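You operate a simulated robot arm through the tools that you are given. There is no shell and no other tool. Be economical: measure what you need, move in short steps, check, and stop when the job is done.

You run a simulated robot arm. Do the job below in one go: nothing can be reset, and whatever is moved stays where it is left.

TASK
Stop the pump, shut the dripping trap cock and blot the water.
Fine: motor switch off first; wet rag in the scrap bin, catch cup under the spout.

The check looks at the end state, three seconds after you hand in, the way a careful person would. Anything else that was tipped, shoved, dropped, spilled or broken makes it a failure.

THE ROBOT
A 7-joint arm with a two-finger parallel gripper, fixed in place. Base frame: the origin is at the foot of the arm, x ahead of it, y to its left, z up. Lengths are in m, angles in degrees, forces in N, time in s.
With the tool pointing down near the work surface it reaches from about 0.22 to 0.68 m from the base axis. Its first joint turns from -66.0 to 66.0 degrees. Payload 2.4 kg.
Tool frame: the origin (TCP) lies between the finger pads and is the grasp point; the fingertips stand 0.03 m ahead of it; z points along the fingers, y is the line along which they close. The gripper opens to 0.094 m. The fingers are 0.028 m wide and 0.01 m thick; the gripper's body (0.05 by 0.096 m) begins 0.055 m behind the TCP.
Orientation is that of the tool frame in the base frame, as a unit quaternion [x, y, z, w]. With the fingers straight down and closing along the base's y, the tool's x points along the base's -x, its y along +y and its z along -z.

THE INTERFACE
- The arm moves only by the tool nudge_tool. Its argument "moves" is a list of rows, each a list of 7 numbers: the opening, from 0 (shut) to 1 (fully open), then the shift along the tool's x, y, z in m, then the turn, a rotation vector about the tool's x, y, z in degrees. In form: [[jaw, x, y, z, rx, ry, rz], ...]. A call has 1 to 12 rows; each row shifts and turns the commanded pose from where the row before left it, along the tool's axes as they then stand. Each row takes 0.2 s and may step no farther than 0.05 m and 8.6 degrees from the row before; otherwise, or with a gripper value out of range, the whole call is refused. A pose out of reach is approached as far as the arm can. The call stops where the force on the tool passes 70 N (or 10 N more than at its start, if that is more) or the arm is blocked; 0.2 s more then pass. The fingers move at their own pace (about 0.153 m/s each) and stop on an object; they squeeze with about 23 N. The grip force told is the motor's: it shows also when the fingers shut on nothing. Time passes only in rows, and 0.2 s behind the last, so rows that do not move let the fingers close. It gives the time, the measured TCP pose, the force on the tool (base axes), the opening and the grip force at its end, in the units of the frame above (readings bear some noise), with the torque about the TCP (base axes, N m) and any sound that the robot's microphone picked up.
- Cameras (640 x 400 px; columns grow to the right, rows downward): "scene" is fixed at [0.0418, 0.4777, 1.4468]; the picture's right is [-0.70, -0.72, 0.00], its down [-0.38, 0.37, -0.85] and it looks along [0.61, -0.59, -0.53] (base axes); focal length 310 px, centre (320, 200). "wrist" rides on the gripper at [0.076, 0.014, -0.102] in the tool frame; the picture's right is [-0.18, 0.98, 0.00], its down [-0.75, -0.14, -0.64] and it looks along [-0.63, -0.12, 0.77] (tool axes); focal length 243 px, centre (320, 200). There is no depth. A picture from a camera that has moved, and an enlarged one, comes with that camera's place and axes in the base frame and with its lens.
- snapshot(camera): a new picture of that camera. The clock stands still meanwhile.
- inspect(camera, box): a new picture of the part [left, top, right, bottom] of that camera's present view, enlarged. The clock stands still meanwhile.
- finish_job(): hands the job in; it is judged then, once.

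Go step by step. Nothing tells you positions but the pictures and the camera data: compare them with the known pose of the tool, close in by small moves and look again before you grip or let go. The budget is 120 turns and 68 pictures, counting those below and the enlarged ones. Unless the task says otherwise, let go and move clear before handing in, and close with one line.

The tools are called after "Emit:" by a JSON object that holds its "op" and its "data". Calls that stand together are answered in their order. nudge_tool: Moves the arm, as the interface text tells. Its arguments: {"type":"object","properties":{"moves":{"type":"array","items":{"type":"array","items":{"type":"number"}}}},"required":["moves"]} The other tools are called the same way: snapshot (camera) takes a picture; inspect (camera, box) takes an enlarged picture of a part of a camera's view; finish_job () hands the job in.

At the start:

```text
time: 0.0
tool_pos: [0.4097, -0.0687, 1.2239]
tcp_rot: [0.0, 1.0, 0.0, -0.001]
wrist_force: [-1.3, 0.3, -0.4]
torque: [0.01, -0.03, -0.01]
gripper_width: 0.0939
gripper_force: 0.1
```

scene: 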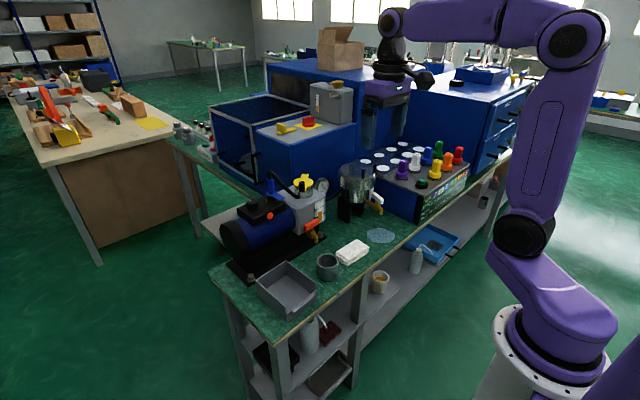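
wrist: 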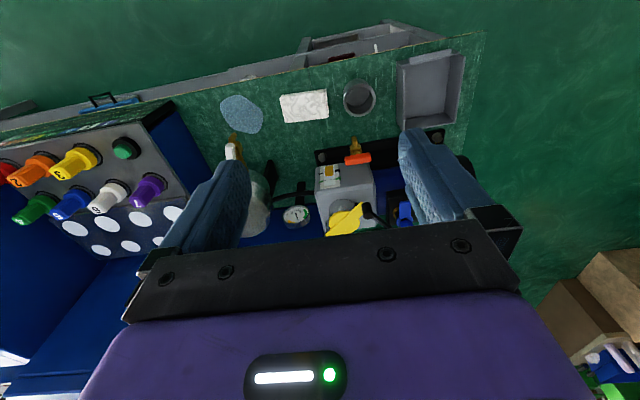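

I see a bench with a vacuum pump, a glass trap, a puddle, a white rag, a grey cup and a grey tray. I'll zoom in for details before moving.

Emit:
{"op": "inspect", "data": {"camera": "scene", "box": [210, 160, 410, 285]}}

Emit:
{"op": "inspect", "data": {"camera": "scene", "box": [220, 220, 470, 400]}}

Emit:
{"op": "inspect", "data": {"camera": "wrist", "box": [200, 60, 480, 240]}}

```text
3.20 times, centred on (310, 222) of scene
camera zoom: at [0.0418, 0.4777, 1.4468], right [-0.7, -0.72, 0.0], down [-0.38, 0.37, -0.85], along [0.61, -0.59, -0.53], focal length 992 px, centre (352, 128)
```

zoom: 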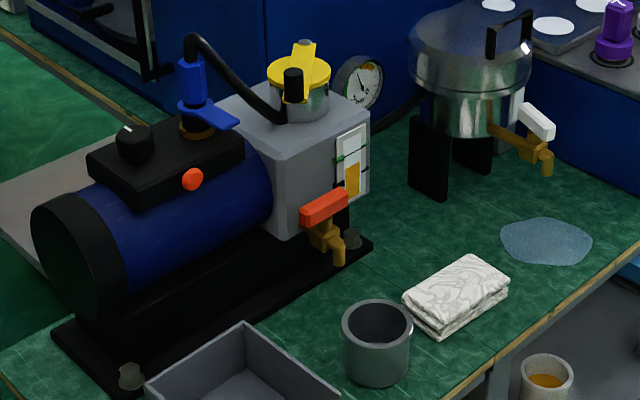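

```text
2.22 times, centred on (345, 310) of scene
camera zoom: at [0.0418, 0.4777, 1.4468], right [-0.7, -0.72, 0.0], down [-0.38, 0.37, -0.85], along [0.61, -0.59, -0.53], focal length 689 px, centre (264, -44)
```

zoom: 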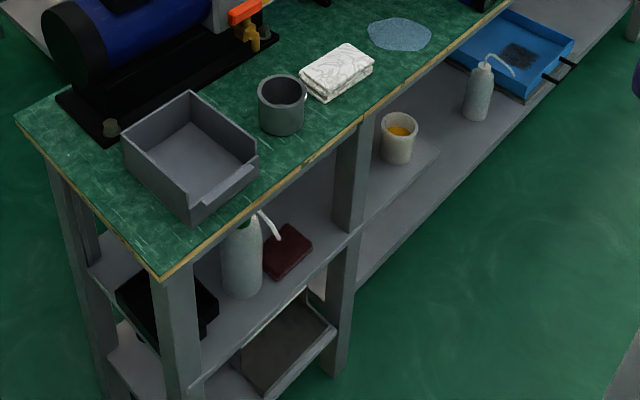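

```text
2.22 times, centred on (340, 150) of wrist
camera zoom: at [0.334, -0.0534, 1.3281], right [0.18, 0.98, 0.0], down [0.75, -0.14, 0.64], along [0.63, -0.12, -0.77], focal length 539 px, centre (276, 311)
```

zoom: 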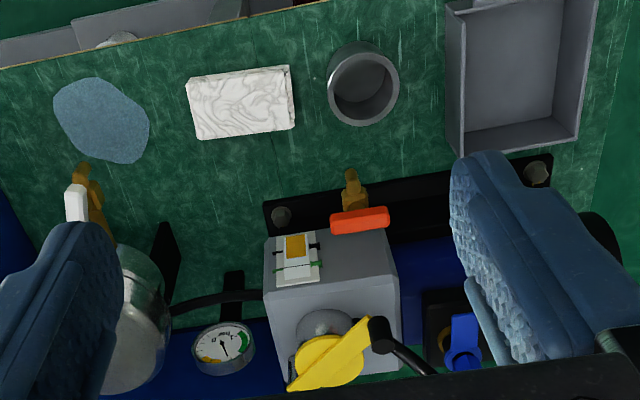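

The pump carries a black box with a black knob and a red lamp; the cock with the white lever sits over the puddle. I'll shift the tool left to view the switch from the wrist camera.

Emit:
{"op": "nudge_tool", "data": {"moves": [[1, 0, 0.04, 0, 0, 0, 0], [1, 0, 0.04, 0, 0, 0, 0], [1, 0.0, 0.04, 0, 0, 0, 0], [1, 0.0, 0.04, 0, 0, 0, 0], [1, 0.0, 0.0, 0, 0, 0, 0]]}}

Emit:
{"op": "snapshot", "data": {"camera": "wrist"}}

Emit:
{"op": "inspect", "data": {"camera": "scene", "box": [220, 165, 340, 240]}}

Emit:
{"op": "inspect", "data": {"camera": "scene", "box": [320, 150, 420, 250]}}

```text
time: 1.2
tool_pos: [0.4059, 0.0912, 1.224]
tcp_rot: [0.0, 1.0, 0.0, 0.0]
wrist_force: [1.0, 0.3, -0.6]
torque: [0.01, -0.01, -0.01]
gripper_width: 0.0939
gripper_force: 0.1
```

```text
62 pictures are left
camera wrist: at [0.331, 0.1068, 1.3279], right [0.18, 0.98, 0.0], down [0.75, -0.14, 0.64], along [0.63, -0.12, -0.77], focal length 243 px, centre (320, 200)
```

wrist: 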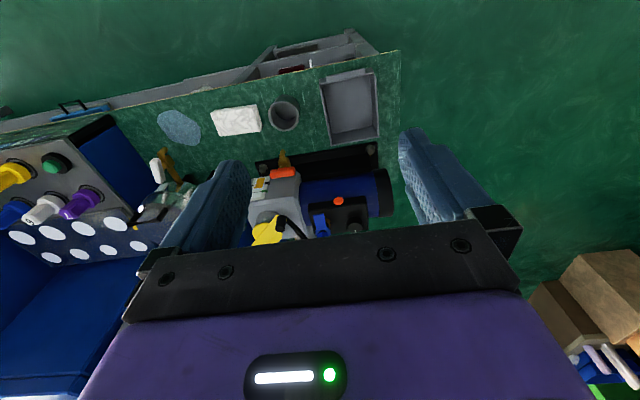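

```text
5.33 times, centred on (280, 202) of scene
camera zoom: at [0.0417, 0.4778, 1.4468], right [-0.7, -0.72, 0.0], down [-0.38, 0.37, -0.85], along [0.61, -0.59, -0.53], focal length 1653 px, centre (533, 187)
```

zoom: 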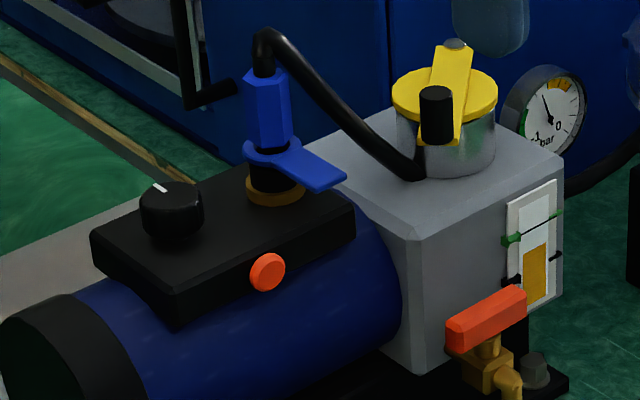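

```text
4.00 times, centred on (370, 200) of scene
camera zoom: at [0.0417, 0.4778, 1.4468], right [-0.7, -0.72, 0.0], down [-0.38, 0.37, -0.85], along [0.61, -0.59, -0.53], focal length 1240 px, centre (120, 200)
```

zoom: 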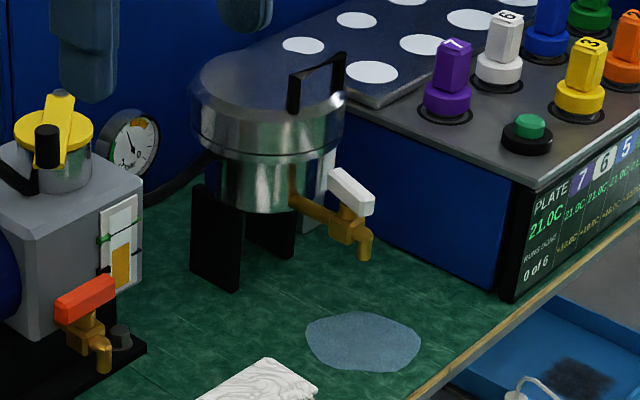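

The pump's black box has a rotary knob with a white mark on top and a red round piece on its front face; the white lever on the trap cock looks in line with its pipe (open). I'll go closer to the switch to look.

Emit:
{"op": "nudge_tool", "data": {"moves": [[1, -0.04, 0.005, 0.02, 0, 0, 0], [1, -0.04, 0.005, 0.02, 0, 0, 0], [1, -0.04, 0, 0.02, 0, 0, 0], [1, -0.04, 0.0, 0.01, 0, 0, 0], [1, -0.03, 0.0, 0, 0, 0, 0], [1, 0, 0.0, 0, 0, 0, 0]]}}

Emit:
{"op": "snapshot", "data": {"camera": "wrist"}}

```text
time: 2.6
tool_pos: [0.5997, 0.1006, 1.1538]
tcp_rot: [0.0, 1.0, 0.0, -0.001]
wrist_force: [1.0, 0.8, 0.1]
torque: [0.0, 0.01, -0.01]
gripper_width: 0.094
gripper_force: 0.1
```

```text
59 pictures are left
camera wrist: at [0.5242, 0.1146, 1.2583], right [0.18, 0.98, 0.0], down [0.75, -0.14, 0.64], along [0.63, -0.12, -0.77], focal length 243 px, centre (320, 200)
```

wrist: 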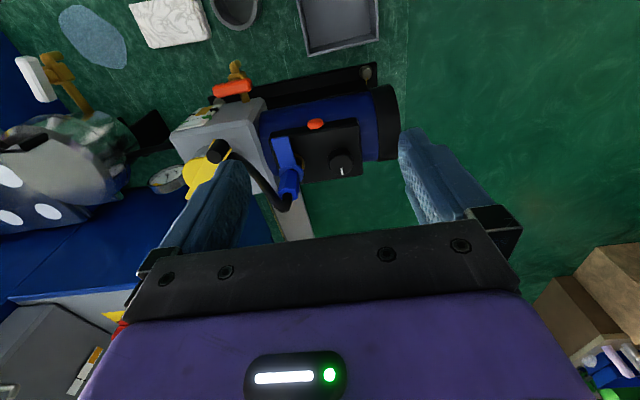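

Emit:
{"op": "inspect", "data": {"camera": "wrist", "box": [250, 90, 410, 190]}}

Emit:
{"op": "inspect", "data": {"camera": "wrist", "box": [0, 0, 240, 150]}}

```text
4.00 times, centred on (330, 140) of wrist
camera zoom: at [0.5242, 0.1146, 1.2583], right [0.18, 0.98, 0.0], down [0.75, -0.14, 0.64], along [0.63, -0.12, -0.77], focal length 970 px, centre (280, 440)
```

zoom: 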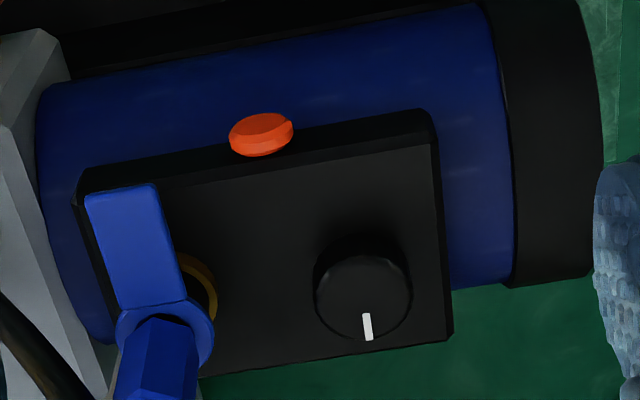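

```text
2.67 times, centred on (120, 75) of wrist
camera zoom: at [0.5242, 0.1146, 1.2583], right [0.18, 0.98, 0.0], down [0.75, -0.14, 0.64], along [0.63, -0.12, -0.77], focal length 647 px, centre (853, 533)
```

zoom: 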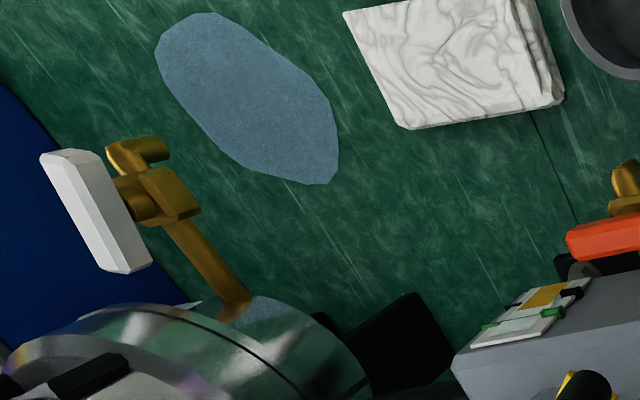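

The knob's white mark points to the back (+x); the red piece sits on the front side of the box at about (0.65, 0.08, 0.95). I want to know whether it is a lamp or a button, so I'll look at it from the front.

Emit:
{"op": "nudge_tool", "data": {"moves": [[1, 0.04, -0.005, 0.02, 0, 0, 0], [1, 0.03, -0.005, 0.03, 0, 0, 0], [1, 0, 0, 0.03, 0, 0, 0], [1, 0, 0.0, 0.03, 0, 0, 0], [1, 0, 0.0, 0.02, 0, 0, 0], [1, 0, 0.0, 0, 0, 0, 0]]}}

Emit:
{"op": "inspect", "data": {"camera": "wrist", "box": [240, 120, 400, 240]}}

```text
time: 4.0
tool_pos: [0.5306, 0.0931, 1.0221]
tcp_rot: [0.001, 1.0, 0.001, 0.0]
wrist_force: [1.1, -0.2, -1.2]
torque: [0.03, -0.02, 0.03]
gripper_width: 0.0938
gripper_force: 0.1
```

```text
3.33 times, centred on (320, 180) of wrist
camera zoom: at [0.4547, 0.1075, 1.1256], right [0.18, 0.98, 0.0], down [0.75, -0.14, 0.64], along [0.63, -0.12, -0.77], focal length 809 px, centre (320, 267)
```

zoom: 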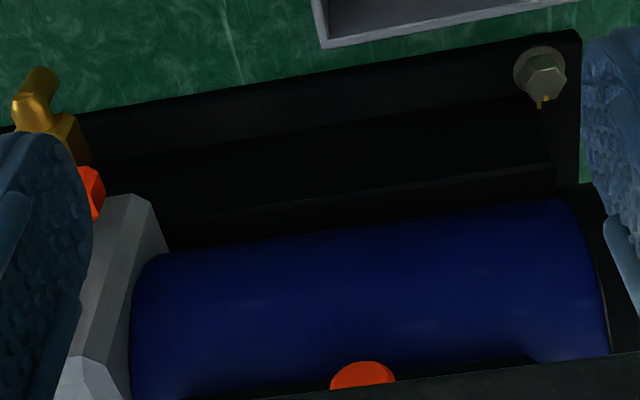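

The red piece still looks like a simple round cap; a pointer knob on the motor's box is the sensible switch. I'll rise and go over the knob at about (0.693, 0.109), with the jaw part-closed to clear the blue inlet.

Emit:
{"op": "nudge_tool", "data": {"moves": [[1, 0, 0, -0.04, 0, 0, 0], [1, 0, 0, -0.04, 0, 0, 0], [1, 0, 0, -0.04, 0, 0, 0], [0.55, -0.04, 0.005, 0, 0, 0, 0], [0.55, -0.04, 0.005, 0, 0, 0, 0], [0.55, -0.04, 0.005, 0, 0, 0, 0], [0.55, -0.042, 0, 0, 0, 0, 0], [0.55, 0, 0.0, 0, 0, 0, 0]]}}

Emit:
{"op": "snapshot", "data": {"camera": "wrist"}}

Emit:
{"op": "snapshot", "data": {"camera": "scene"}}

```text
time: 5.8
tool_pos: [0.6424, 0.1025, 1.1389]
tcp_rot: [0.001, 1.0, 0.001, 0.0]
wrist_force: [0.7, -0.1, -0.8]
torque: [-0.02, 0.02, -0.02]
gripper_width: 0.0519
gripper_force: 0.1
out of reach, approached as far as the arm can: row 6, 7
```

```text
55 pictures are left
camera wrist: at [0.5666, 0.1165, 1.2426], right [0.18, 0.98, 0.0], down [0.75, -0.14, 0.64], along [0.63, -0.12, -0.77], focal length 243 px, centre (320, 200)
```

wrist: 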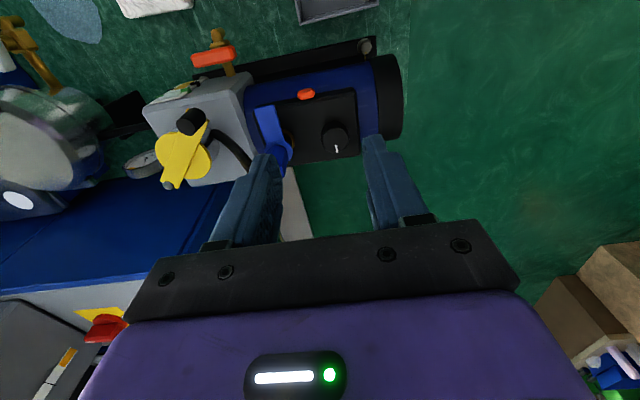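

```text
54 pictures are left
```

scene: 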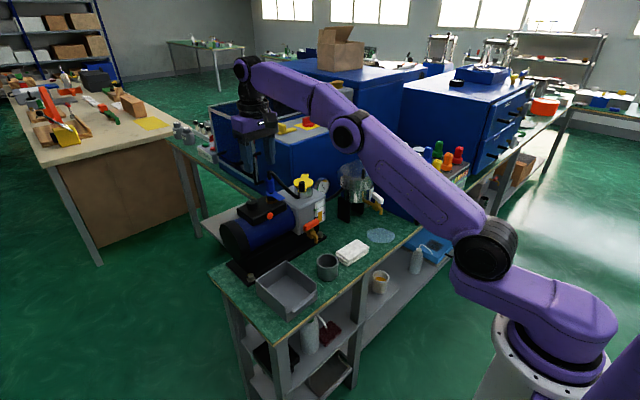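

The arm is at its reach limit at this height (x = 0.642). The reach grows lower down, so I'll descend a little and read the pose.

Emit:
{"op": "nudge_tool", "data": {"moves": [[0.55, 0, 0, -0.0, 0, 0, 0], [0.55, 0, 0, 0.03, 0, 0, 0], [0.55, 0, 0, 0.03, 0, 0, 0], [0.55, 0, 0, 0.03, 0, 0, 0], [0.55, 0, 0, 0, 0, 0, 0]]}}

```text
time: 7.0
tool_pos: [0.6429, 0.1048, 1.0509]
tcp_rot: [0.0, 1.0, 0.001, 0.0]
wrist_force: [-0.4, 0.7, -0.7]
torque: [0.01, -0.02, 0.01]
gripper_width: 0.0517
gripper_force: 0.2
```

The clipped pose became the commanded one. Now forward in x at this height.

Emit:
{"op": "nudge_tool", "data": {"moves": [[0.55, -0.02, 0.002, 0, 0, 0, 0], [0.55, -0.02, 0.002, 0, 0, 0, 0], [0.55, -0.01, 0.0, 0, 0, 0, 0], [0.55, 0, 0, 0, 0, 0, 0]]}}

Emit:
{"op": "snapshot", "data": {"camera": "wrist"}}

Emit:
{"op": "inspect", "data": {"camera": "scene", "box": [210, 130, 330, 230]}}

```text
time: 8.0
tool_pos: [0.673, 0.1086, 1.0482]
tcp_rot: [0.0, 1.0, 0.0, 0.0]
wrist_force: [-0.2, -0.1, -0.1]
torque: [0.0, -0.04, 0.02]
gripper_width: 0.0517
gripper_force: 0.0
out of reach, approached as far as the arm can: row 2, 3
```

```text
53 pictures are left
camera wrist: at [0.5975, 0.1239, 1.1528], right [0.18, 0.98, 0.0], down [0.75, -0.14, 0.64], along [0.63, -0.12, -0.77], focal length 243 px, centre (320, 200)
```

wrist: 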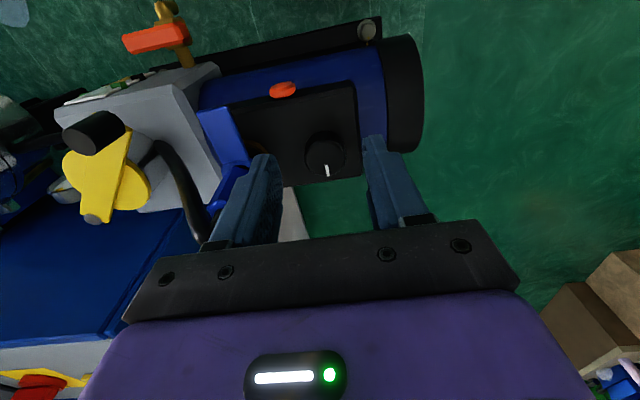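

```text
4.00 times, centred on (270, 180) of scene
camera zoom: at [0.0418, 0.4777, 1.4468], right [-0.7, -0.72, 0.0], down [-0.38, 0.37, -0.85], along [0.61, -0.59, -0.53], focal length 1240 px, centre (520, 280)
```

zoom: 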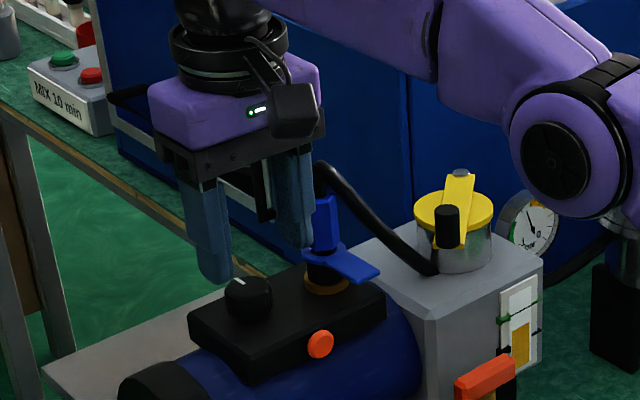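

Knob's centre fits about (0.692, 0.110, top ≈ 0.98). I go down a bit and forward again.

Emit:
{"op": "nudge_tool", "data": {"moves": [[0.55, 0, 0, 0.02, 0, 0, 0], [0.55, -0.01, 0.001, 0.008, 0, 0, 0], [0.55, -0.01, 0.0, 0, 0, 0, 0], [0.55, 0, 0, 0, 0, 0, 0]]}}

Emit:
{"op": "inspect", "data": {"camera": "scene", "box": [230, 165, 300, 220]}}

Emit:
{"op": "inspect", "data": {"camera": "wrist", "box": [220, 60, 440, 220]}}

```text
time: 9.0
tool_pos: [0.678, 0.1105, 1.0209]
tcp_rot: [0.0, 1.0, 0.0, 0.0]
wrist_force: [-1.0, 0.4, 0.1]
torque: [-0.02, -0.01, 0.01]
gripper_width: 0.0517
gripper_force: 0.1
out of reach, approached as far as the arm can: row 2, 3
```

```text
7.27 times, centred on (265, 192) of scene
camera zoom: at [0.0418, 0.4777, 1.4468], right [-0.7, -0.72, 0.0], down [-0.38, 0.37, -0.85], along [0.61, -0.59, -0.53], focal length 2254 px, centre (720, 254)
```

zoom: 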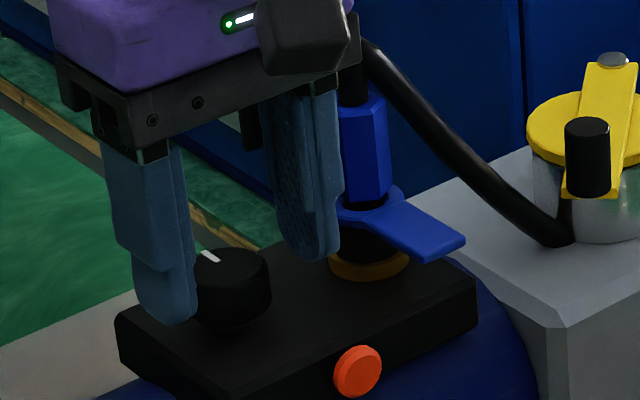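

```text
2.50 times, centred on (330, 140) of wrist
camera zoom: at [0.6023, 0.1253, 1.1244], right [0.18, 0.98, 0.0], down [0.75, -0.14, 0.64], along [0.63, -0.12, -0.77], focal length 606 px, centre (295, 350)
```

zoom: 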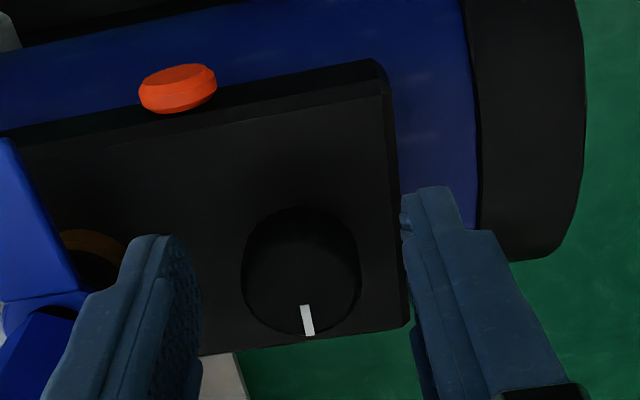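

The straight-down reach ends at x ≈ 0.678 and the knob is at ≈ 0.694, so I'll tilt the tool about 10° forward and then move over the knob.

Emit:
{"op": "nudge_tool", "data": {"moves": [[0.55, 0, 0, 0, 0, -5, 0], [0.55, 0, 0, 0, 0, -5, 0], [0.55, -0.012, -0.001, 0.002, 0, 0, 0], [0.55, 0, 0, 0, 0, 0, 0]]}}

Emit:
{"op": "inspect", "data": {"camera": "wrist", "box": [220, 60, 440, 220]}}

```text
time: 10.0
tool_pos: [0.6902, 0.1103, 1.0203]
tcp_rot: [0.0, 0.996, 0.0, 0.087]
wrist_force: [0.3, 0.8, 0.8]
torque: [-0.04, -0.02, 0.0]
gripper_width: 0.0517
gripper_force: 0.0
```

```text
2.50 times, centred on (330, 140) of wrist
camera zoom: at [0.5968, 0.1245, 1.1092], right [0.18, 0.98, 0.03], down [0.63, -0.14, 0.76], along [0.75, -0.12, -0.65], focal length 606 px, centre (295, 350)
```

zoom: 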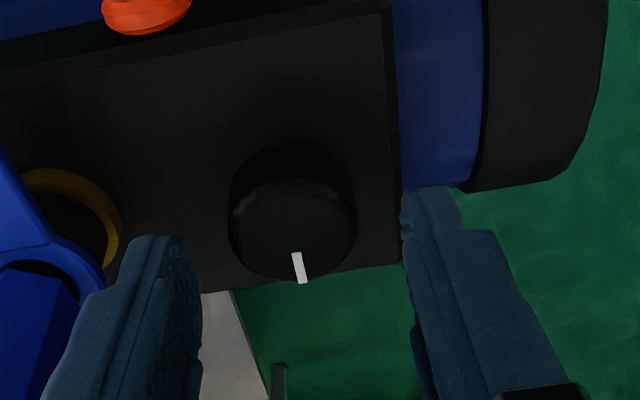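

The knob now sits between the fingers. Descend to z ≈ 0.992.

Emit:
{"op": "nudge_tool", "data": {"moves": [[0.55, 0.0, -0.001, 0.015, 0, 0, 0], [0.55, 0.001, 0, 0.012, 0, 0, 0], [0.55, 0, 0, 0, 0, 0, 0]]}}

Emit:
{"op": "inspect", "data": {"camera": "scene", "box": [230, 165, 300, 220]}}

```text
time: 10.8
tool_pos: [0.6929, 0.1088, 0.9995]
tcp_rot: [0.0, 0.996, 0.002, 0.09]
wrist_force: [-20.3, -0.5, 39.8]
torque: [-0.56, 1.0, -0.21]
gripper_width: 0.0518
gripper_force: 0.0
```

```text
7.27 times, centred on (265, 192) of scene
camera zoom: at [0.0403, 0.4776, 1.4469], right [-0.7, -0.72, 0.0], down [-0.38, 0.37, -0.85], along [0.61, -0.59, -0.53], focal length 2254 px, centre (720, 254)
```

zoom: 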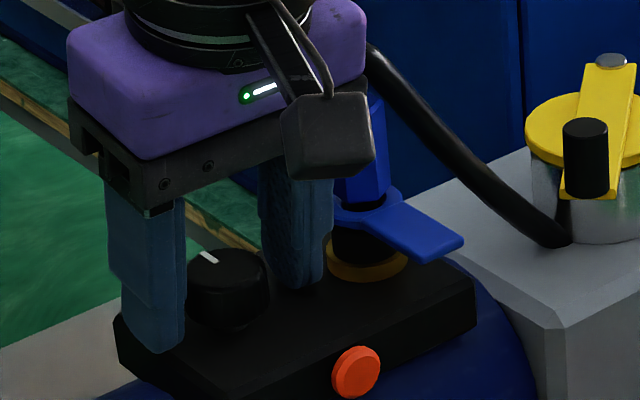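

The fingertips touched the box top (about z 0.968), so I back off 5 mm, then close on the knob.

Emit:
{"op": "nudge_tool", "data": {"moves": [[0.55, 0.0, 0, -0.009, 0, 0, 0], [0.55, 0, 0, 0, 0, 0, 0]]}}

Emit:
{"op": "nudge_tool", "data": {"moves": [[0.3, 0.0, 0, 0, 0, 0, 0], [0.2, 0, 0, 0, 0, 0, 0], [0.2, 0, 0, 0, 0, 0, 0]]}}

Emit:
{"op": "inspect", "data": {"camera": "scene", "box": [230, 165, 300, 220]}}

```text
time: 11.4
tool_pos: [0.6929, 0.1066, 1.0008]
tcp_rot: [0.0, 0.996, 0.0, 0.086]
wrist_force: [-0.4, -1.0, -0.6]
torque: [-0.02, -0.01, 0.0]
gripper_width: 0.0517
gripper_force: 0.1
```

```text
time: 12.2
tool_pos: [0.6907, 0.1097, 1.0018]
tcp_rot: [-0.002, 0.996, 0.001, 0.086]
wrist_force: [-1.2, 12.8, -12.2]
torque: [0.1, -1.31, -0.03]
gripper_width: 0.0317
gripper_force: 45.6
```

```text
7.27 times, centred on (265, 192) of scene
camera zoom: at [0.0419, 0.4782, 1.4467], right [-0.7, -0.72, 0.0], down [-0.38, 0.37, -0.85], along [0.61, -0.59, -0.53], focal length 2254 px, centre (720, 254)
```

zoom: 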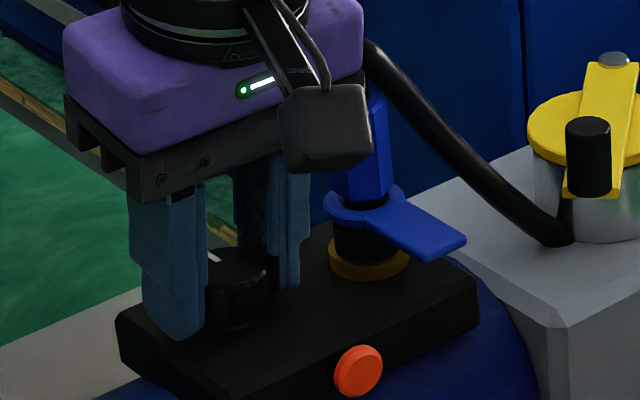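

Gripped at 32 mm. I'll try turning counter-clockwise (seen from above) 16° and read the torque.

Emit:
{"op": "nudge_tool", "data": {"moves": [[0.2, 0.0, 0, 0, 0, 0, -4], [0.2, 0, 0, 0, 0, 0, -4], [0.2, 0, 0, 0, 0, 0, -4], [0.2, 0, 0, 0, 0, 0, -4]]}}

Emit:
{"op": "inspect", "data": {"camera": "scene", "box": [230, 165, 300, 220]}}

```text
time: 13.2
tool_pos: [0.6916, 0.1121, 1.0028]
tcp_rot: [-0.141, 0.986, -0.009, 0.085]
wrist_force: [-14.1, 13.3, -4.8]
torque: [1.38, 0.26, -0.02]
gripper_width: 0.032
gripper_force: 45.2
```

```text
7.27 times, centred on (265, 192) of scene
camera zoom: at [0.0415, 0.4781, 1.4467], right [-0.7, -0.72, 0.0], down [-0.38, 0.37, -0.85], along [0.61, -0.59, -0.53], focal length 2254 px, centre (720, 254)
```

zoom: 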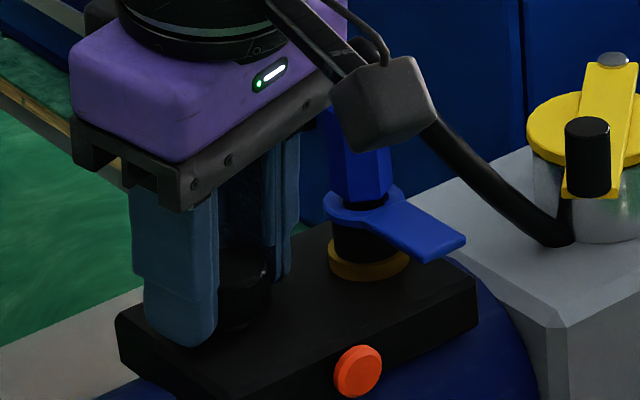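

The tool turned with little torque; let me see from the wrist whether the knob went along.

Emit:
{"op": "inspect", "data": {"camera": "wrist", "box": [220, 80, 420, 240]}}

```text
2.50 times, centred on (320, 160) of wrist
camera zoom: at [0.5983, 0.1037, 1.0913], right [-0.1, 1.0, -0.01], down [0.64, 0.07, 0.76], along [0.76, 0.06, -0.65], focal length 606 px, centre (320, 300)
```

zoom: 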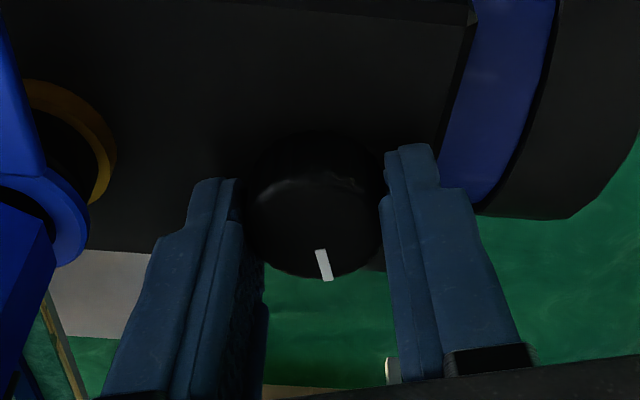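

The white mark turned with the tool, so the grip holds. I continue in the same direction.

Emit:
{"op": "nudge_tool", "data": {"moves": [[0.2, 0.0, 0, 0, 0, 0, -7], [0.2, 0, 0, 0, 0, 0, -7], [0.2, 0, 0, 0, 0, 0, -7], [0.2, 0, 0, 0, 0, 0, -7]]}}

Emit:
{"op": "inspect", "data": {"camera": "wrist", "box": [220, 80, 420, 240]}}

Emit:
{"op": "inspect", "data": {"camera": "scene", "box": [230, 165, 300, 220]}}

```text
time: 14.2
tool_pos: [0.6906, 0.1138, 1.002]
tcp_rot: [-0.377, 0.922, -0.029, 0.081]
wrist_force: [-23.6, 16.3, 1.9]
torque: [1.65, 0.28, -0.12]
gripper_width: 0.0332
gripper_force: 45.3
```

```text
2.50 times, centred on (320, 160) of wrist
camera zoom: at [0.6103, 0.0701, 1.0934], right [-0.55, 0.83, -0.09], down [0.52, 0.42, 0.74], along [0.66, 0.36, -0.66], focal length 606 px, centre (320, 300)
```

zoom: 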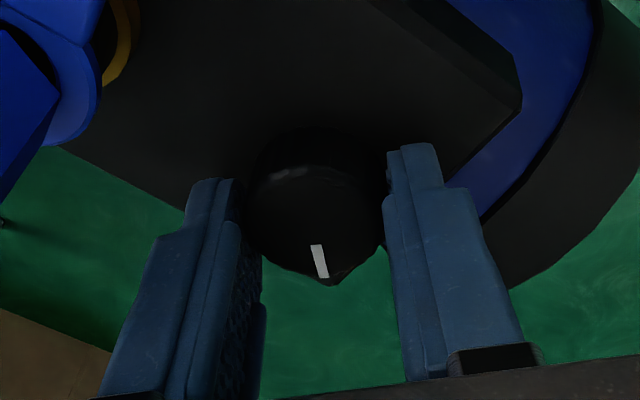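

```text
7.27 times, centred on (265, 192) of scene
camera zoom: at [0.041, 0.4782, 1.4467], right [-0.7, -0.72, 0.0], down [-0.38, 0.37, -0.85], along [0.61, -0.59, -0.53], focal length 2254 px, centre (720, 254)
```

zoom: 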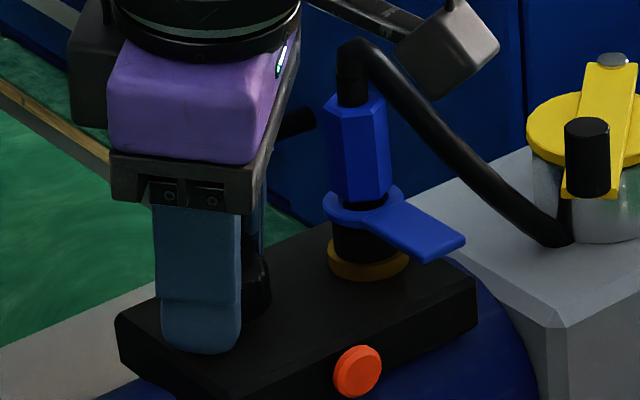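

The knob follows (now 44°). Continuing, with the camera housing staying clear of the hose.

Emit:
{"op": "nudge_tool", "data": {"moves": [[0.2, 0.0, 0, 0, 0, 0, -7], [0.2, 0, 0, 0, 0, 0, -7], [0.2, 0, 0, 0, 0, 0, -7]]}}

Emit:
{"op": "inspect", "data": {"camera": "wrist", "box": [220, 80, 420, 240]}}

Emit:
{"op": "inspect", "data": {"camera": "scene", "box": [230, 155, 300, 225]}}

```text
time: 15.0
tool_pos: [0.6894, 0.1153, 1.0015]
tcp_rot: [-0.539, 0.838, -0.041, 0.07]
wrist_force: [-30.3, 17.9, 0.1]
torque: [1.78, 0.62, -0.14]
gripper_width: 0.0336
gripper_force: 44.6
```

```text
2.50 times, centred on (320, 160) of wrist
camera zoom: at [0.629, 0.0512, 1.0967], right [-0.81, 0.58, -0.13], down [0.33, 0.62, 0.71], along [0.49, 0.53, -0.69], focal length 606 px, centre (320, 300)
```

zoom: 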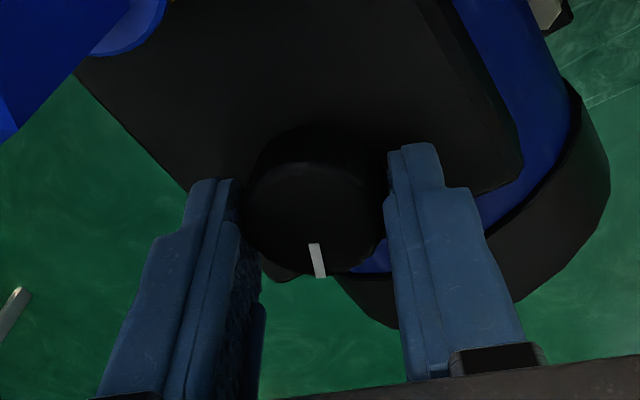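

```text
5.71 times, centred on (265, 190) of scene
camera zoom: at [0.0409, 0.4782, 1.4467], right [-0.7, -0.72, 0.0], down [-0.38, 0.37, -0.85], along [0.61, -0.59, -0.53], focal length 1771 px, centre (634, 257)
```

zoom: 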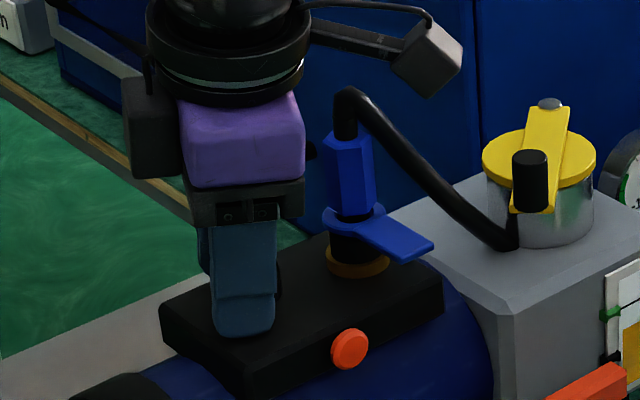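

The knob still follows (≈65°). I continue to 90° while easing the side load.

Emit:
{"op": "nudge_tool", "data": {"moves": [[0.2, -0.002, 0.004, 0, 0, 0, -6], [0.2, 0, 0, 0, 0, 0, -6], [0.2, 0, 0, 0, 0, 0, -6], [0.2, 0, 0, 0, 0, 0, -6]]}}

Emit:
{"op": "inspect", "data": {"camera": "wrist", "box": [220, 80, 420, 240]}}

```text
time: 16.0
tool_pos: [0.6876, 0.115, 1.0016]
tcp_rot: [-0.701, 0.709, -0.056, 0.059]
wrist_force: [-29.4, 12.4, -2.5]
torque: [1.46, 1.09, -0.1]
gripper_width: 0.0341
gripper_force: 44.7
```

```text
2.50 times, centred on (320, 160) of wrist
camera zoom: at [0.656, 0.0392, 1.1015], right [-0.97, 0.2, -0.16], down [0.04, 0.75, 0.66], along [0.25, 0.63, -0.73], focal length 606 px, centre (320, 300)
```

zoom: 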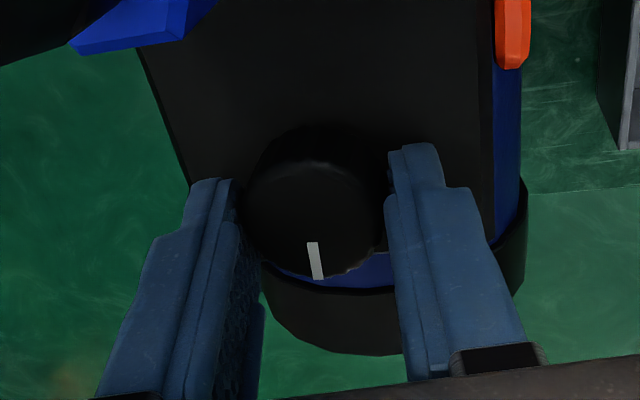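

No click or change yet at 90°. I'll go on a little to find whether there's a stop or detent.

Emit:
{"op": "nudge_tool", "data": {"moves": [[0.2, 0, 0.002, 0, 0, 0, -6], [0.2, 0, 0.002, 0, 0, 0, -6], [0.2, 0, 0, 0, 0, 0, -6]]}}

Emit:
{"op": "inspect", "data": {"camera": "wrist", "box": [220, 80, 420, 240]}}

```text
time: 16.8
tool_pos: [0.6858, 0.1143, 1.0029]
tcp_rot: [0.802, -0.592, 0.068, -0.052]
wrist_force: [-16.1, 11.7, -2.7]
torque: [1.14, 1.11, -0.01]
gripper_width: 0.0338
gripper_force: 45.1
```

```text
2.50 times, centred on (320, 160) of wrist
camera zoom: at [0.6773, 0.0375, 1.1054], right [-0.98, -0.11, -0.17], down [-0.2, 0.76, 0.62], along [0.06, 0.64, -0.77], focal length 606 px, centre (320, 300)
```

zoom: 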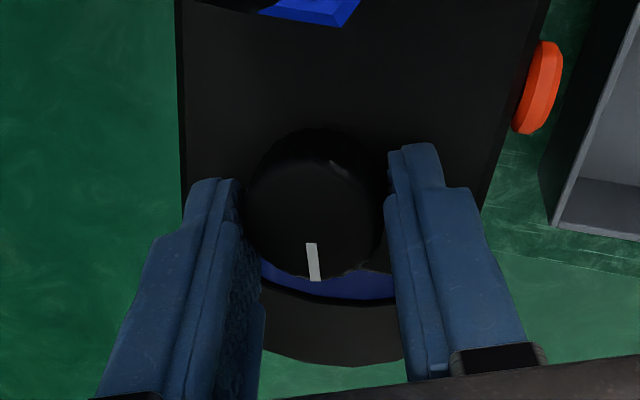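

Still free at 108°, without any sound. Before going on I'll compare the gauge and red cap in the scene view.

Emit:
{"op": "inspect", "data": {"camera": "scene", "box": [225, 165, 345, 245]}}

```text
5.00 times, centred on (285, 205) of scene
camera zoom: at [0.0414, 0.478, 1.4467], right [-0.7, -0.72, 0.0], down [-0.38, 0.37, -0.85], along [0.61, -0.59, -0.53], focal length 1550 px, centre (495, 175)
```

zoom: 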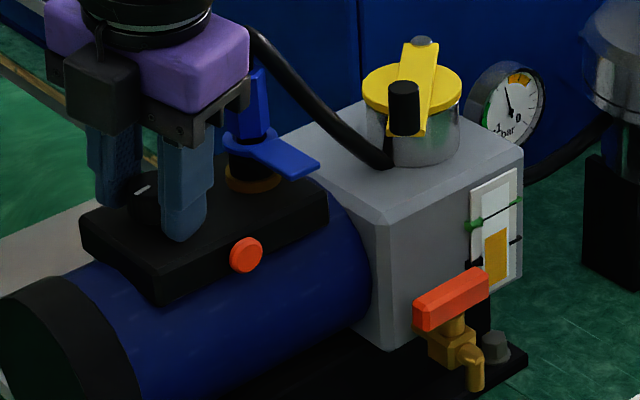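

No difference shows. I'll turn the knob back to its start and then a bit clockwise to find whether a stop or click lies that way.

Emit:
{"op": "nudge_tool", "data": {"moves": [[0.2, 0, 0, 0, 0, 0, 6], [0.2, 0, -0.002, 0, 0, 0, 6], [0.2, 0, -0.002, 0, 0, 0, 6], [0.2, 0, 0, 0, 0, 0, 8], [0.2, 0, 0, 0, 0, 0, 8], [0.2, 0.002, -0.004, 0, 0, 0, 8], [0.2, 0, 0, 0, 0, 0, 7], [0.2, 0, 0, 0, 0, 0, 7], [0.2, 0, 0, 0, 0, 0, 7], [0.2, 0, 0, 0, 0, 0, 7], [0.2, 0, 0, 0, 0, 0, 7]]}}

Emit:
{"op": "nudge_tool", "data": {"moves": [[0.2, 0, 0, 0, 0, 0, 7], [0.2, 0, 0, 0, 0, 0, 7], [0.2, 0, 0, 0, 0, 0, 7], [0.2, 0, 0, 0, 0, 0, 8], [0.2, 0, 0, 0, 0, 0, 2]]}}

Emit:
{"op": "inspect", "data": {"camera": "wrist", "box": [220, 80, 420, 240]}}

```text
time: 19.2
tool_pos: [0.6895, 0.1112, 1.0003]
tcp_rot: [-0.258, 0.963, -0.021, 0.078]
wrist_force: [-28.3, 12.4, -2.1]
torque: [0.14, 1.6, -0.05]
gripper_width: 0.0331
gripper_force: 45.2
```

```text
time: 20.4
tool_pos: [0.6904, 0.1103, 0.9989]
tcp_rot: [0.009, 0.996, 0.0, 0.084]
wrist_force: [-15.7, 10.6, -18.4]
torque: [0.19, 0.4, 0.41]
gripper_width: 0.0317
gripper_force: 44.9
```

```text
2.50 times, centred on (320, 160) of wrist
camera zoom: at [0.6003, 0.1262, 1.091], right [0.2, 0.98, 0.03], down [0.63, -0.15, 0.76], along [0.75, -0.13, -0.65], focal length 606 px, centre (320, 300)
```

zoom: 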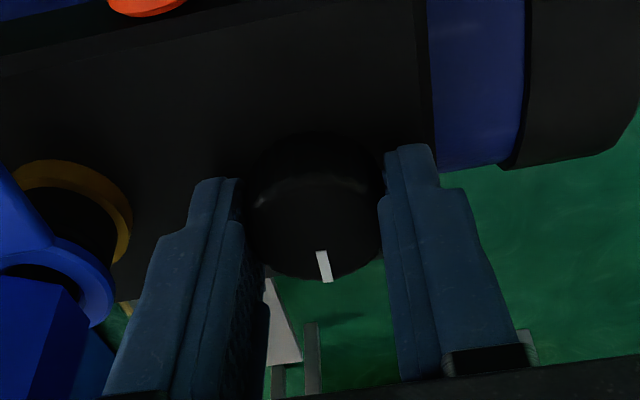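

Back at the start position a resisting torque (0.41 N m) appears, possibly a stop. I'll push a few degrees more clockwise to check.

Emit:
{"op": "nudge_tool", "data": {"moves": [[0.2, 0, 0, 0, 0, 0, 4], [0.2, 0, 0, 0, 0, 0, 4]]}}

Emit:
{"op": "inspect", "data": {"camera": "wrist", "box": [220, 80, 420, 240]}}

```text
time: 21.0
tool_pos: [0.6933, 0.1085, 1.0019]
tcp_rot: [0.079, 0.993, 0.007, 0.087]
wrist_force: [-3.1, 9.3, -21.3]
torque: [-0.69, -0.23, 0.2]
gripper_width: 0.0318
gripper_force: 45.0
```

```text
2.50 times, centred on (320, 160) of wrist
camera zoom: at [0.6043, 0.1357, 1.0916], right [0.33, 0.94, 0.06], down [0.6, -0.26, 0.76], along [0.73, -0.22, -0.65], focal length 606 px, centre (320, 300)
```

zoom: 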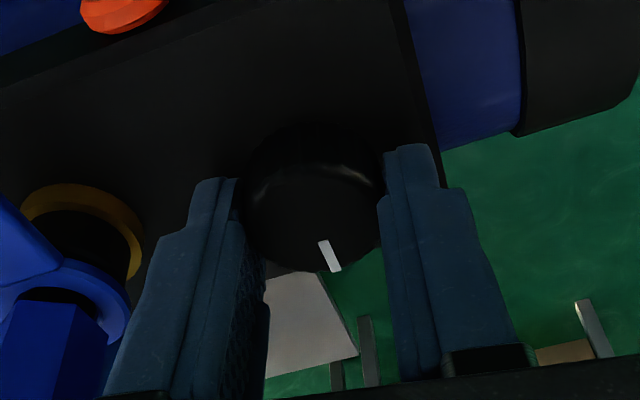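

The knob slips at the start position clockwise, so its start is an end stop, and nothing clicked. I'll let go there and test the red cap with a light push from the front, listening for a click.

Emit:
{"op": "nudge_tool", "data": {"moves": [[0.55, 0, 0, 0, 0, 0, 0], [0.55, 0, 0, 0, 0, 0, 0], [0.55, -0.0052, 0, -0.0295, 0, 0, 0], [0.55, -0.0052, 0, -0.0295, 0, 0, 0], [0, 0, 0, 0, 0, 0, -8.5], [0, 0.04, -0.01, -0.007, 0, 0, 0], [0, 0.04, -0.014, -0.007, 0, 0, 0], [0, 0, 0, 0, 0, 0, 0]]}}

Emit:
{"op": "inspect", "data": {"camera": "wrist", "box": [200, 60, 440, 240]}}

```text
time: 22.8
tool_pos: [0.6102, 0.0863, 1.0633]
tcp_rot: [0.004, 0.996, 0.001, 0.087]
wrist_force: [0.1, 0.5, -0.7]
torque: [0.02, -0.02, 0.0]
gripper_width: 0.0002
gripper_force: 23.0
```

```text
2.22 times, centred on (320, 150) of wrist
camera zoom: at [0.5184, 0.1006, 1.1516], right [0.19, 0.98, 0.03], down [0.63, -0.15, 0.76], along [0.75, -0.12, -0.65], focal length 539 px, centre (320, 311)
```

zoom: 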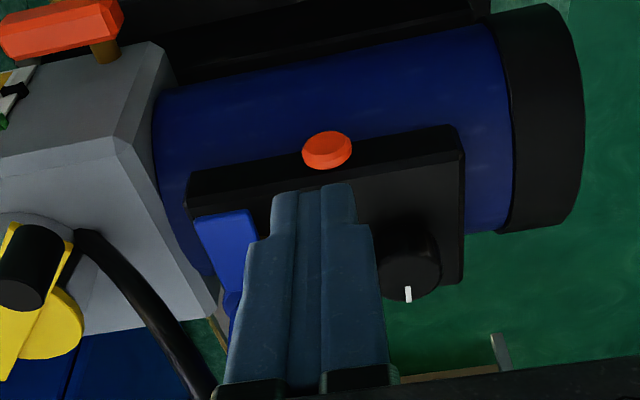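

The cap is at about (0.650, 0.086, 0.948). I back off slightly, lower in front of it and look before pushing.

Emit:
{"op": "nudge_tool", "data": {"moves": [[0, 0.03, 0.0, -0.005, 0, 0, 0], [0, 0.0052, 0, 0.0295, 0, 0, 0], [0, 0.0052, 0, 0.0295, 0, 0, 0], [0, 0.005, 0, 0.028, 0, 0, 0], [0, 0, 0, 0, 0, 0, 0]]}}

Emit:
{"op": "inspect", "data": {"camera": "scene", "box": [225, 165, 345, 245]}}

```text
time: 24.0
tool_pos: [0.5819, 0.0852, 0.9735]
tcp_rot: [0.005, 0.996, 0.0, 0.087]
wrist_force: [0.0, 0.2, -0.2]
torque: [0.0, -0.01, 0.03]
gripper_width: 0.0
gripper_force: 23.6
```

```text
5.00 times, centred on (285, 205) of scene
camera zoom: at [0.0418, 0.4777, 1.4468], right [-0.7, -0.72, 0.0], down [-0.38, 0.37, -0.85], along [0.61, -0.59, -0.53], focal length 1550 px, centre (495, 175)
```

zoom: 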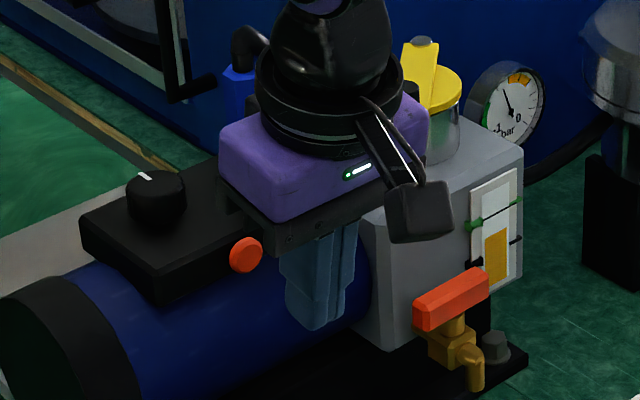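

The closed fingers are clear in front of the cap. I advance in small steps until contact.

Emit:
{"op": "nudge_tool", "data": {"moves": [[0, -0.0197, 0.0, 0.0035, 0, 0, 0], [0, -0.0148, 0, 0.0026, 0, 0, 0], [0, -0.004, 0, 0.0007, 0, 0, 0], [0, -0.004, 0, 0.0007, 0, 0, 0], [0, 0, 0, 0, 0, 0, 0]]}}

```text
time: 25.2
tool_pos: [0.6255, 0.085, 0.9736]
tcp_rot: [0.004, 0.996, 0.001, 0.087]
wrist_force: [-2.1, -0.5, 1.0]
torque: [-0.01, 0.05, 0.01]
gripper_width: 0.0002
gripper_force: 22.8
heard: click
```

A click was heard on light contact: the red cap is a push switch. I back off and look at the state.

Emit:
{"op": "nudge_tool", "data": {"moves": [[0, 0.0197, 0.0, -0.0035, 0, 0, 0], [0, 0.02, 0, -0.0035, 0, 0, 0], [0, -0.0052, 0, -0.0295, 0, 0, 0], [0, -0.0052, 0, -0.0295, 0, 0, 0], [0, 0, 0, 0, 0, 0, 0]]}}

Emit:
{"op": "inspect", "data": {"camera": "wrist", "box": [200, 60, 440, 240]}}

Emit:
{"op": "inspect", "data": {"camera": "scene", "box": [225, 165, 345, 245]}}

```text
time: 26.4
tool_pos: [0.5849, 0.085, 1.0327]
tcp_rot: [0.005, 0.996, 0.0, 0.087]
wrist_force: [0.9, 0.3, -0.4]
torque: [0.04, -0.01, 0.0]
gripper_width: 0.0
gripper_force: 23.1
```

```text
2.22 times, centred on (320, 150) of wrist
camera zoom: at [0.4925, 0.1003, 1.1217], right [0.19, 0.98, 0.03], down [0.63, -0.15, 0.76], along [0.75, -0.12, -0.65], focal length 539 px, centre (320, 311)
```

zoom: 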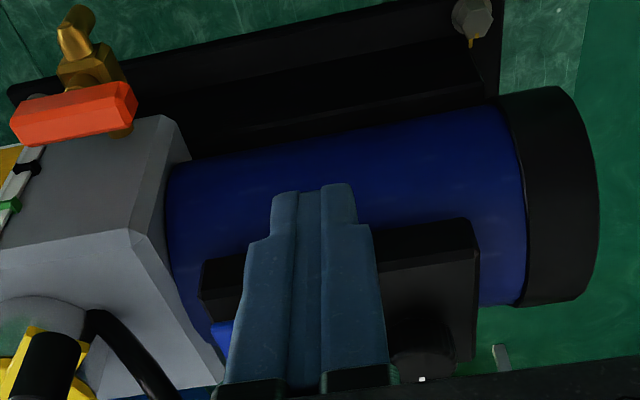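

```text
5.00 times, centred on (285, 205) of scene
camera zoom: at [0.0418, 0.4777, 1.4468], right [-0.7, -0.72, 0.0], down [-0.38, 0.37, -0.85], along [0.61, -0.59, -0.53], focal length 1550 px, centre (495, 175)
```

zoom: 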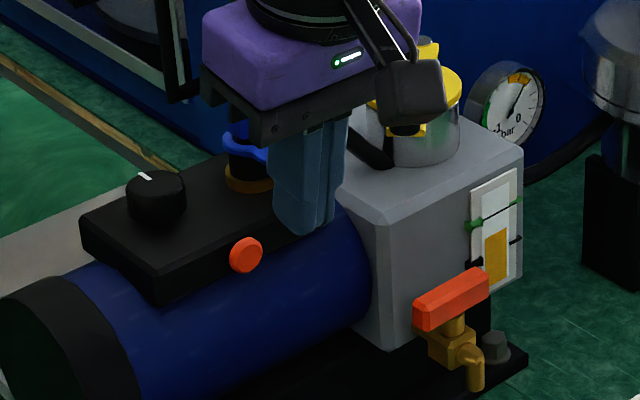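

The gauge needle moved towards 0, so the pump is off and the knob is back at its start. Next: straighten the tool and view the trap cock, whose lever I place at about (0.54, -0.27, 0.907).

Emit:
{"op": "nudge_tool", "data": {"moves": [[0, 0, 0, -0.04, 0, 5, 0], [0.4, 0, 0, -0.03, 0, 5, 0], [0.4, 0.01, -0.045, 0, 0, 0, 0], [0.4, 0.01, -0.045, 0, 0, 0, 0], [0.4, 0.01, -0.045, 0, 0, 0, 0], [0.4, 0.01, -0.045, 0, 0, 0, 0], [0.4, 0.01, -0.045, 0, 0, 0, 0], [0.4, 0.01, -0.045, 0, 0, 0, 0], [0.4, 0, -0.03, 0, 0, 0, 0], [0.4, 0, 0, 0, 0, 0, 0]]}}

Emit:
{"op": "snapshot", "data": {"camera": "wrist"}}

```text
time: 28.6
tool_pos: [0.5067, -0.2172, 1.103]
tcp_rot: [0.004, 1.0, 0.001, 0.0]
wrist_force: [0.3, 0.4, -0.3]
torque: [-0.02, 0.01, -0.02]
gripper_width: 0.0376
gripper_force: 0.1
```

```text
31 pictures are left
camera wrist: at [0.4318, -0.2018, 1.2058], right [0.19, 0.98, 0.0], down [0.75, -0.15, 0.64], along [0.63, -0.12, -0.77], focal length 243 px, centre (320, 200)
```

wrist: 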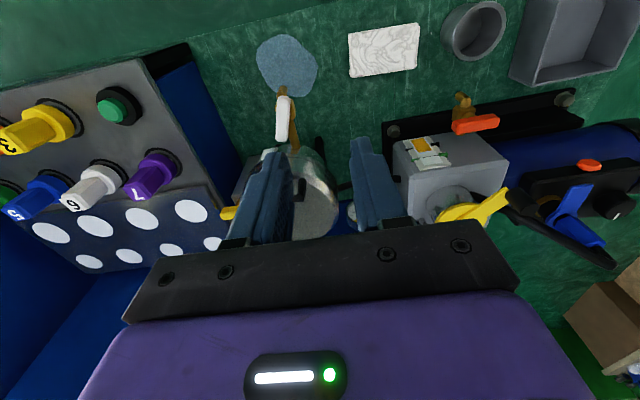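

The lever spans about (0.517, -0.262) to (0.565, -0.279) at z ≈ 0.907, close to the vessel. I zoom to judge the clearance.

Emit:
{"op": "inspect", "data": {"camera": "wrist", "box": [220, 60, 380, 220]}}

Emit:
{"op": "inspect", "data": {"camera": "scene", "box": [330, 150, 410, 230]}}

```text
2.50 times, centred on (300, 140) of wrist
camera zoom: at [0.4318, -0.2018, 1.2058], right [0.19, 0.98, 0.0], down [0.75, -0.15, 0.64], along [0.63, -0.12, -0.77], focal length 606 px, centre (370, 350)
```

zoom: 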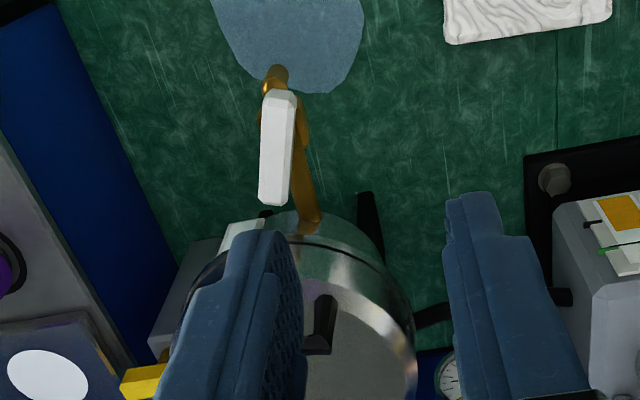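

```text
5.00 times, centred on (370, 190) of scene
camera zoom: at [0.0418, 0.4777, 1.4468], right [-0.7, -0.72, 0.0], down [-0.38, 0.37, -0.85], along [0.61, -0.59, -0.53], focal length 1550 px, centre (70, 250)
```

zoom: 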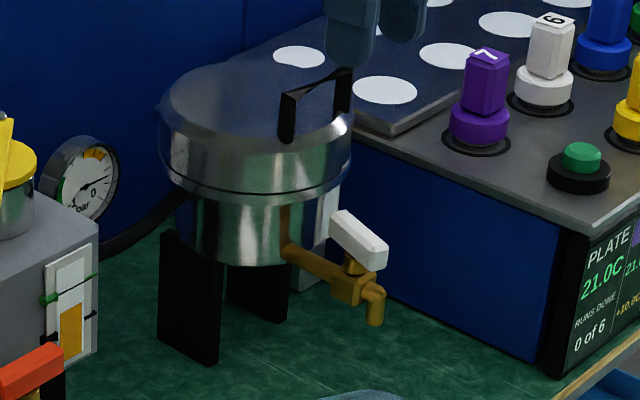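

The gauge now reads 0. Gripping the white lever would crowd the vessel lid, so I'll push its front end clockwise with closed fingers. First, position beside it on the -y side.

Emit:
{"op": "nudge_tool", "data": {"moves": [[0, -0.004, -0.04, 0, 0, 0, 0], [0, -0.003, -0.036, 0, 0, 0, 0], [0, 0, 0, 0.05, 0, 0, 0], [0, 0, 0, 0.05, 0, 0, 0], [0, 0, 0, 0.04, 0, 0, 0], [0, 0, 0, 0.02, 0, 0, 0], [0, 0, 0, 0, 0, 0, 0]]}}

Emit:
{"op": "inspect", "data": {"camera": "scene", "box": [330, 150, 410, 230]}}

Emit:
{"op": "inspect", "data": {"camera": "wrist", "box": [220, 80, 420, 240]}}

```text
time: 30.2
tool_pos: [0.5176, -0.2908, 0.9399]
tcp_rot: [0.004, 1.0, 0.001, 0.0]
wrist_force: [-0.2, 0.4, 0.4]
torque: [-0.02, -0.01, -0.02]
gripper_width: 0.0
gripper_force: 22.9
```

```text
5.00 times, centred on (370, 190) of scene
camera zoom: at [0.0418, 0.4777, 1.4468], right [-0.7, -0.72, 0.0], down [-0.38, 0.37, -0.85], along [0.61, -0.59, -0.53], focal length 1550 px, centre (70, 250)
```

zoom: 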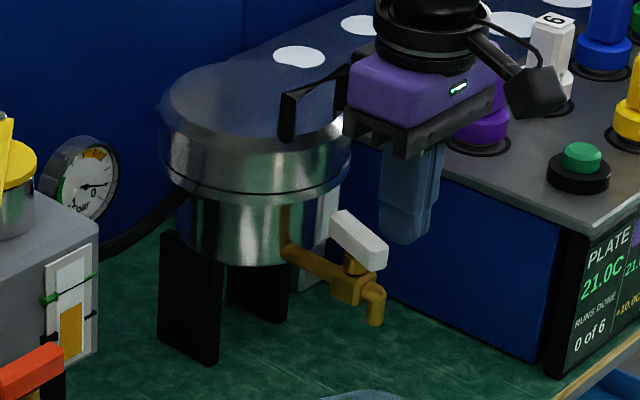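

```text
2.50 times, centred on (320, 160) of wrist
camera zoom: at [0.4423, -0.2759, 1.0434], right [0.19, 0.98, 0.0], down [0.75, -0.15, 0.64], along [0.63, -0.12, -0.77], focal length 606 px, centre (320, 300)
```

zoom: 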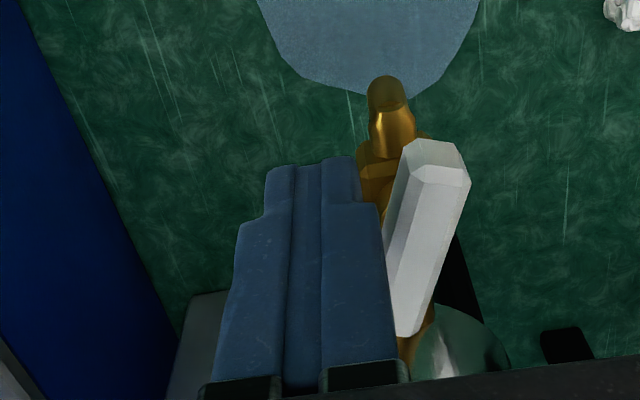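

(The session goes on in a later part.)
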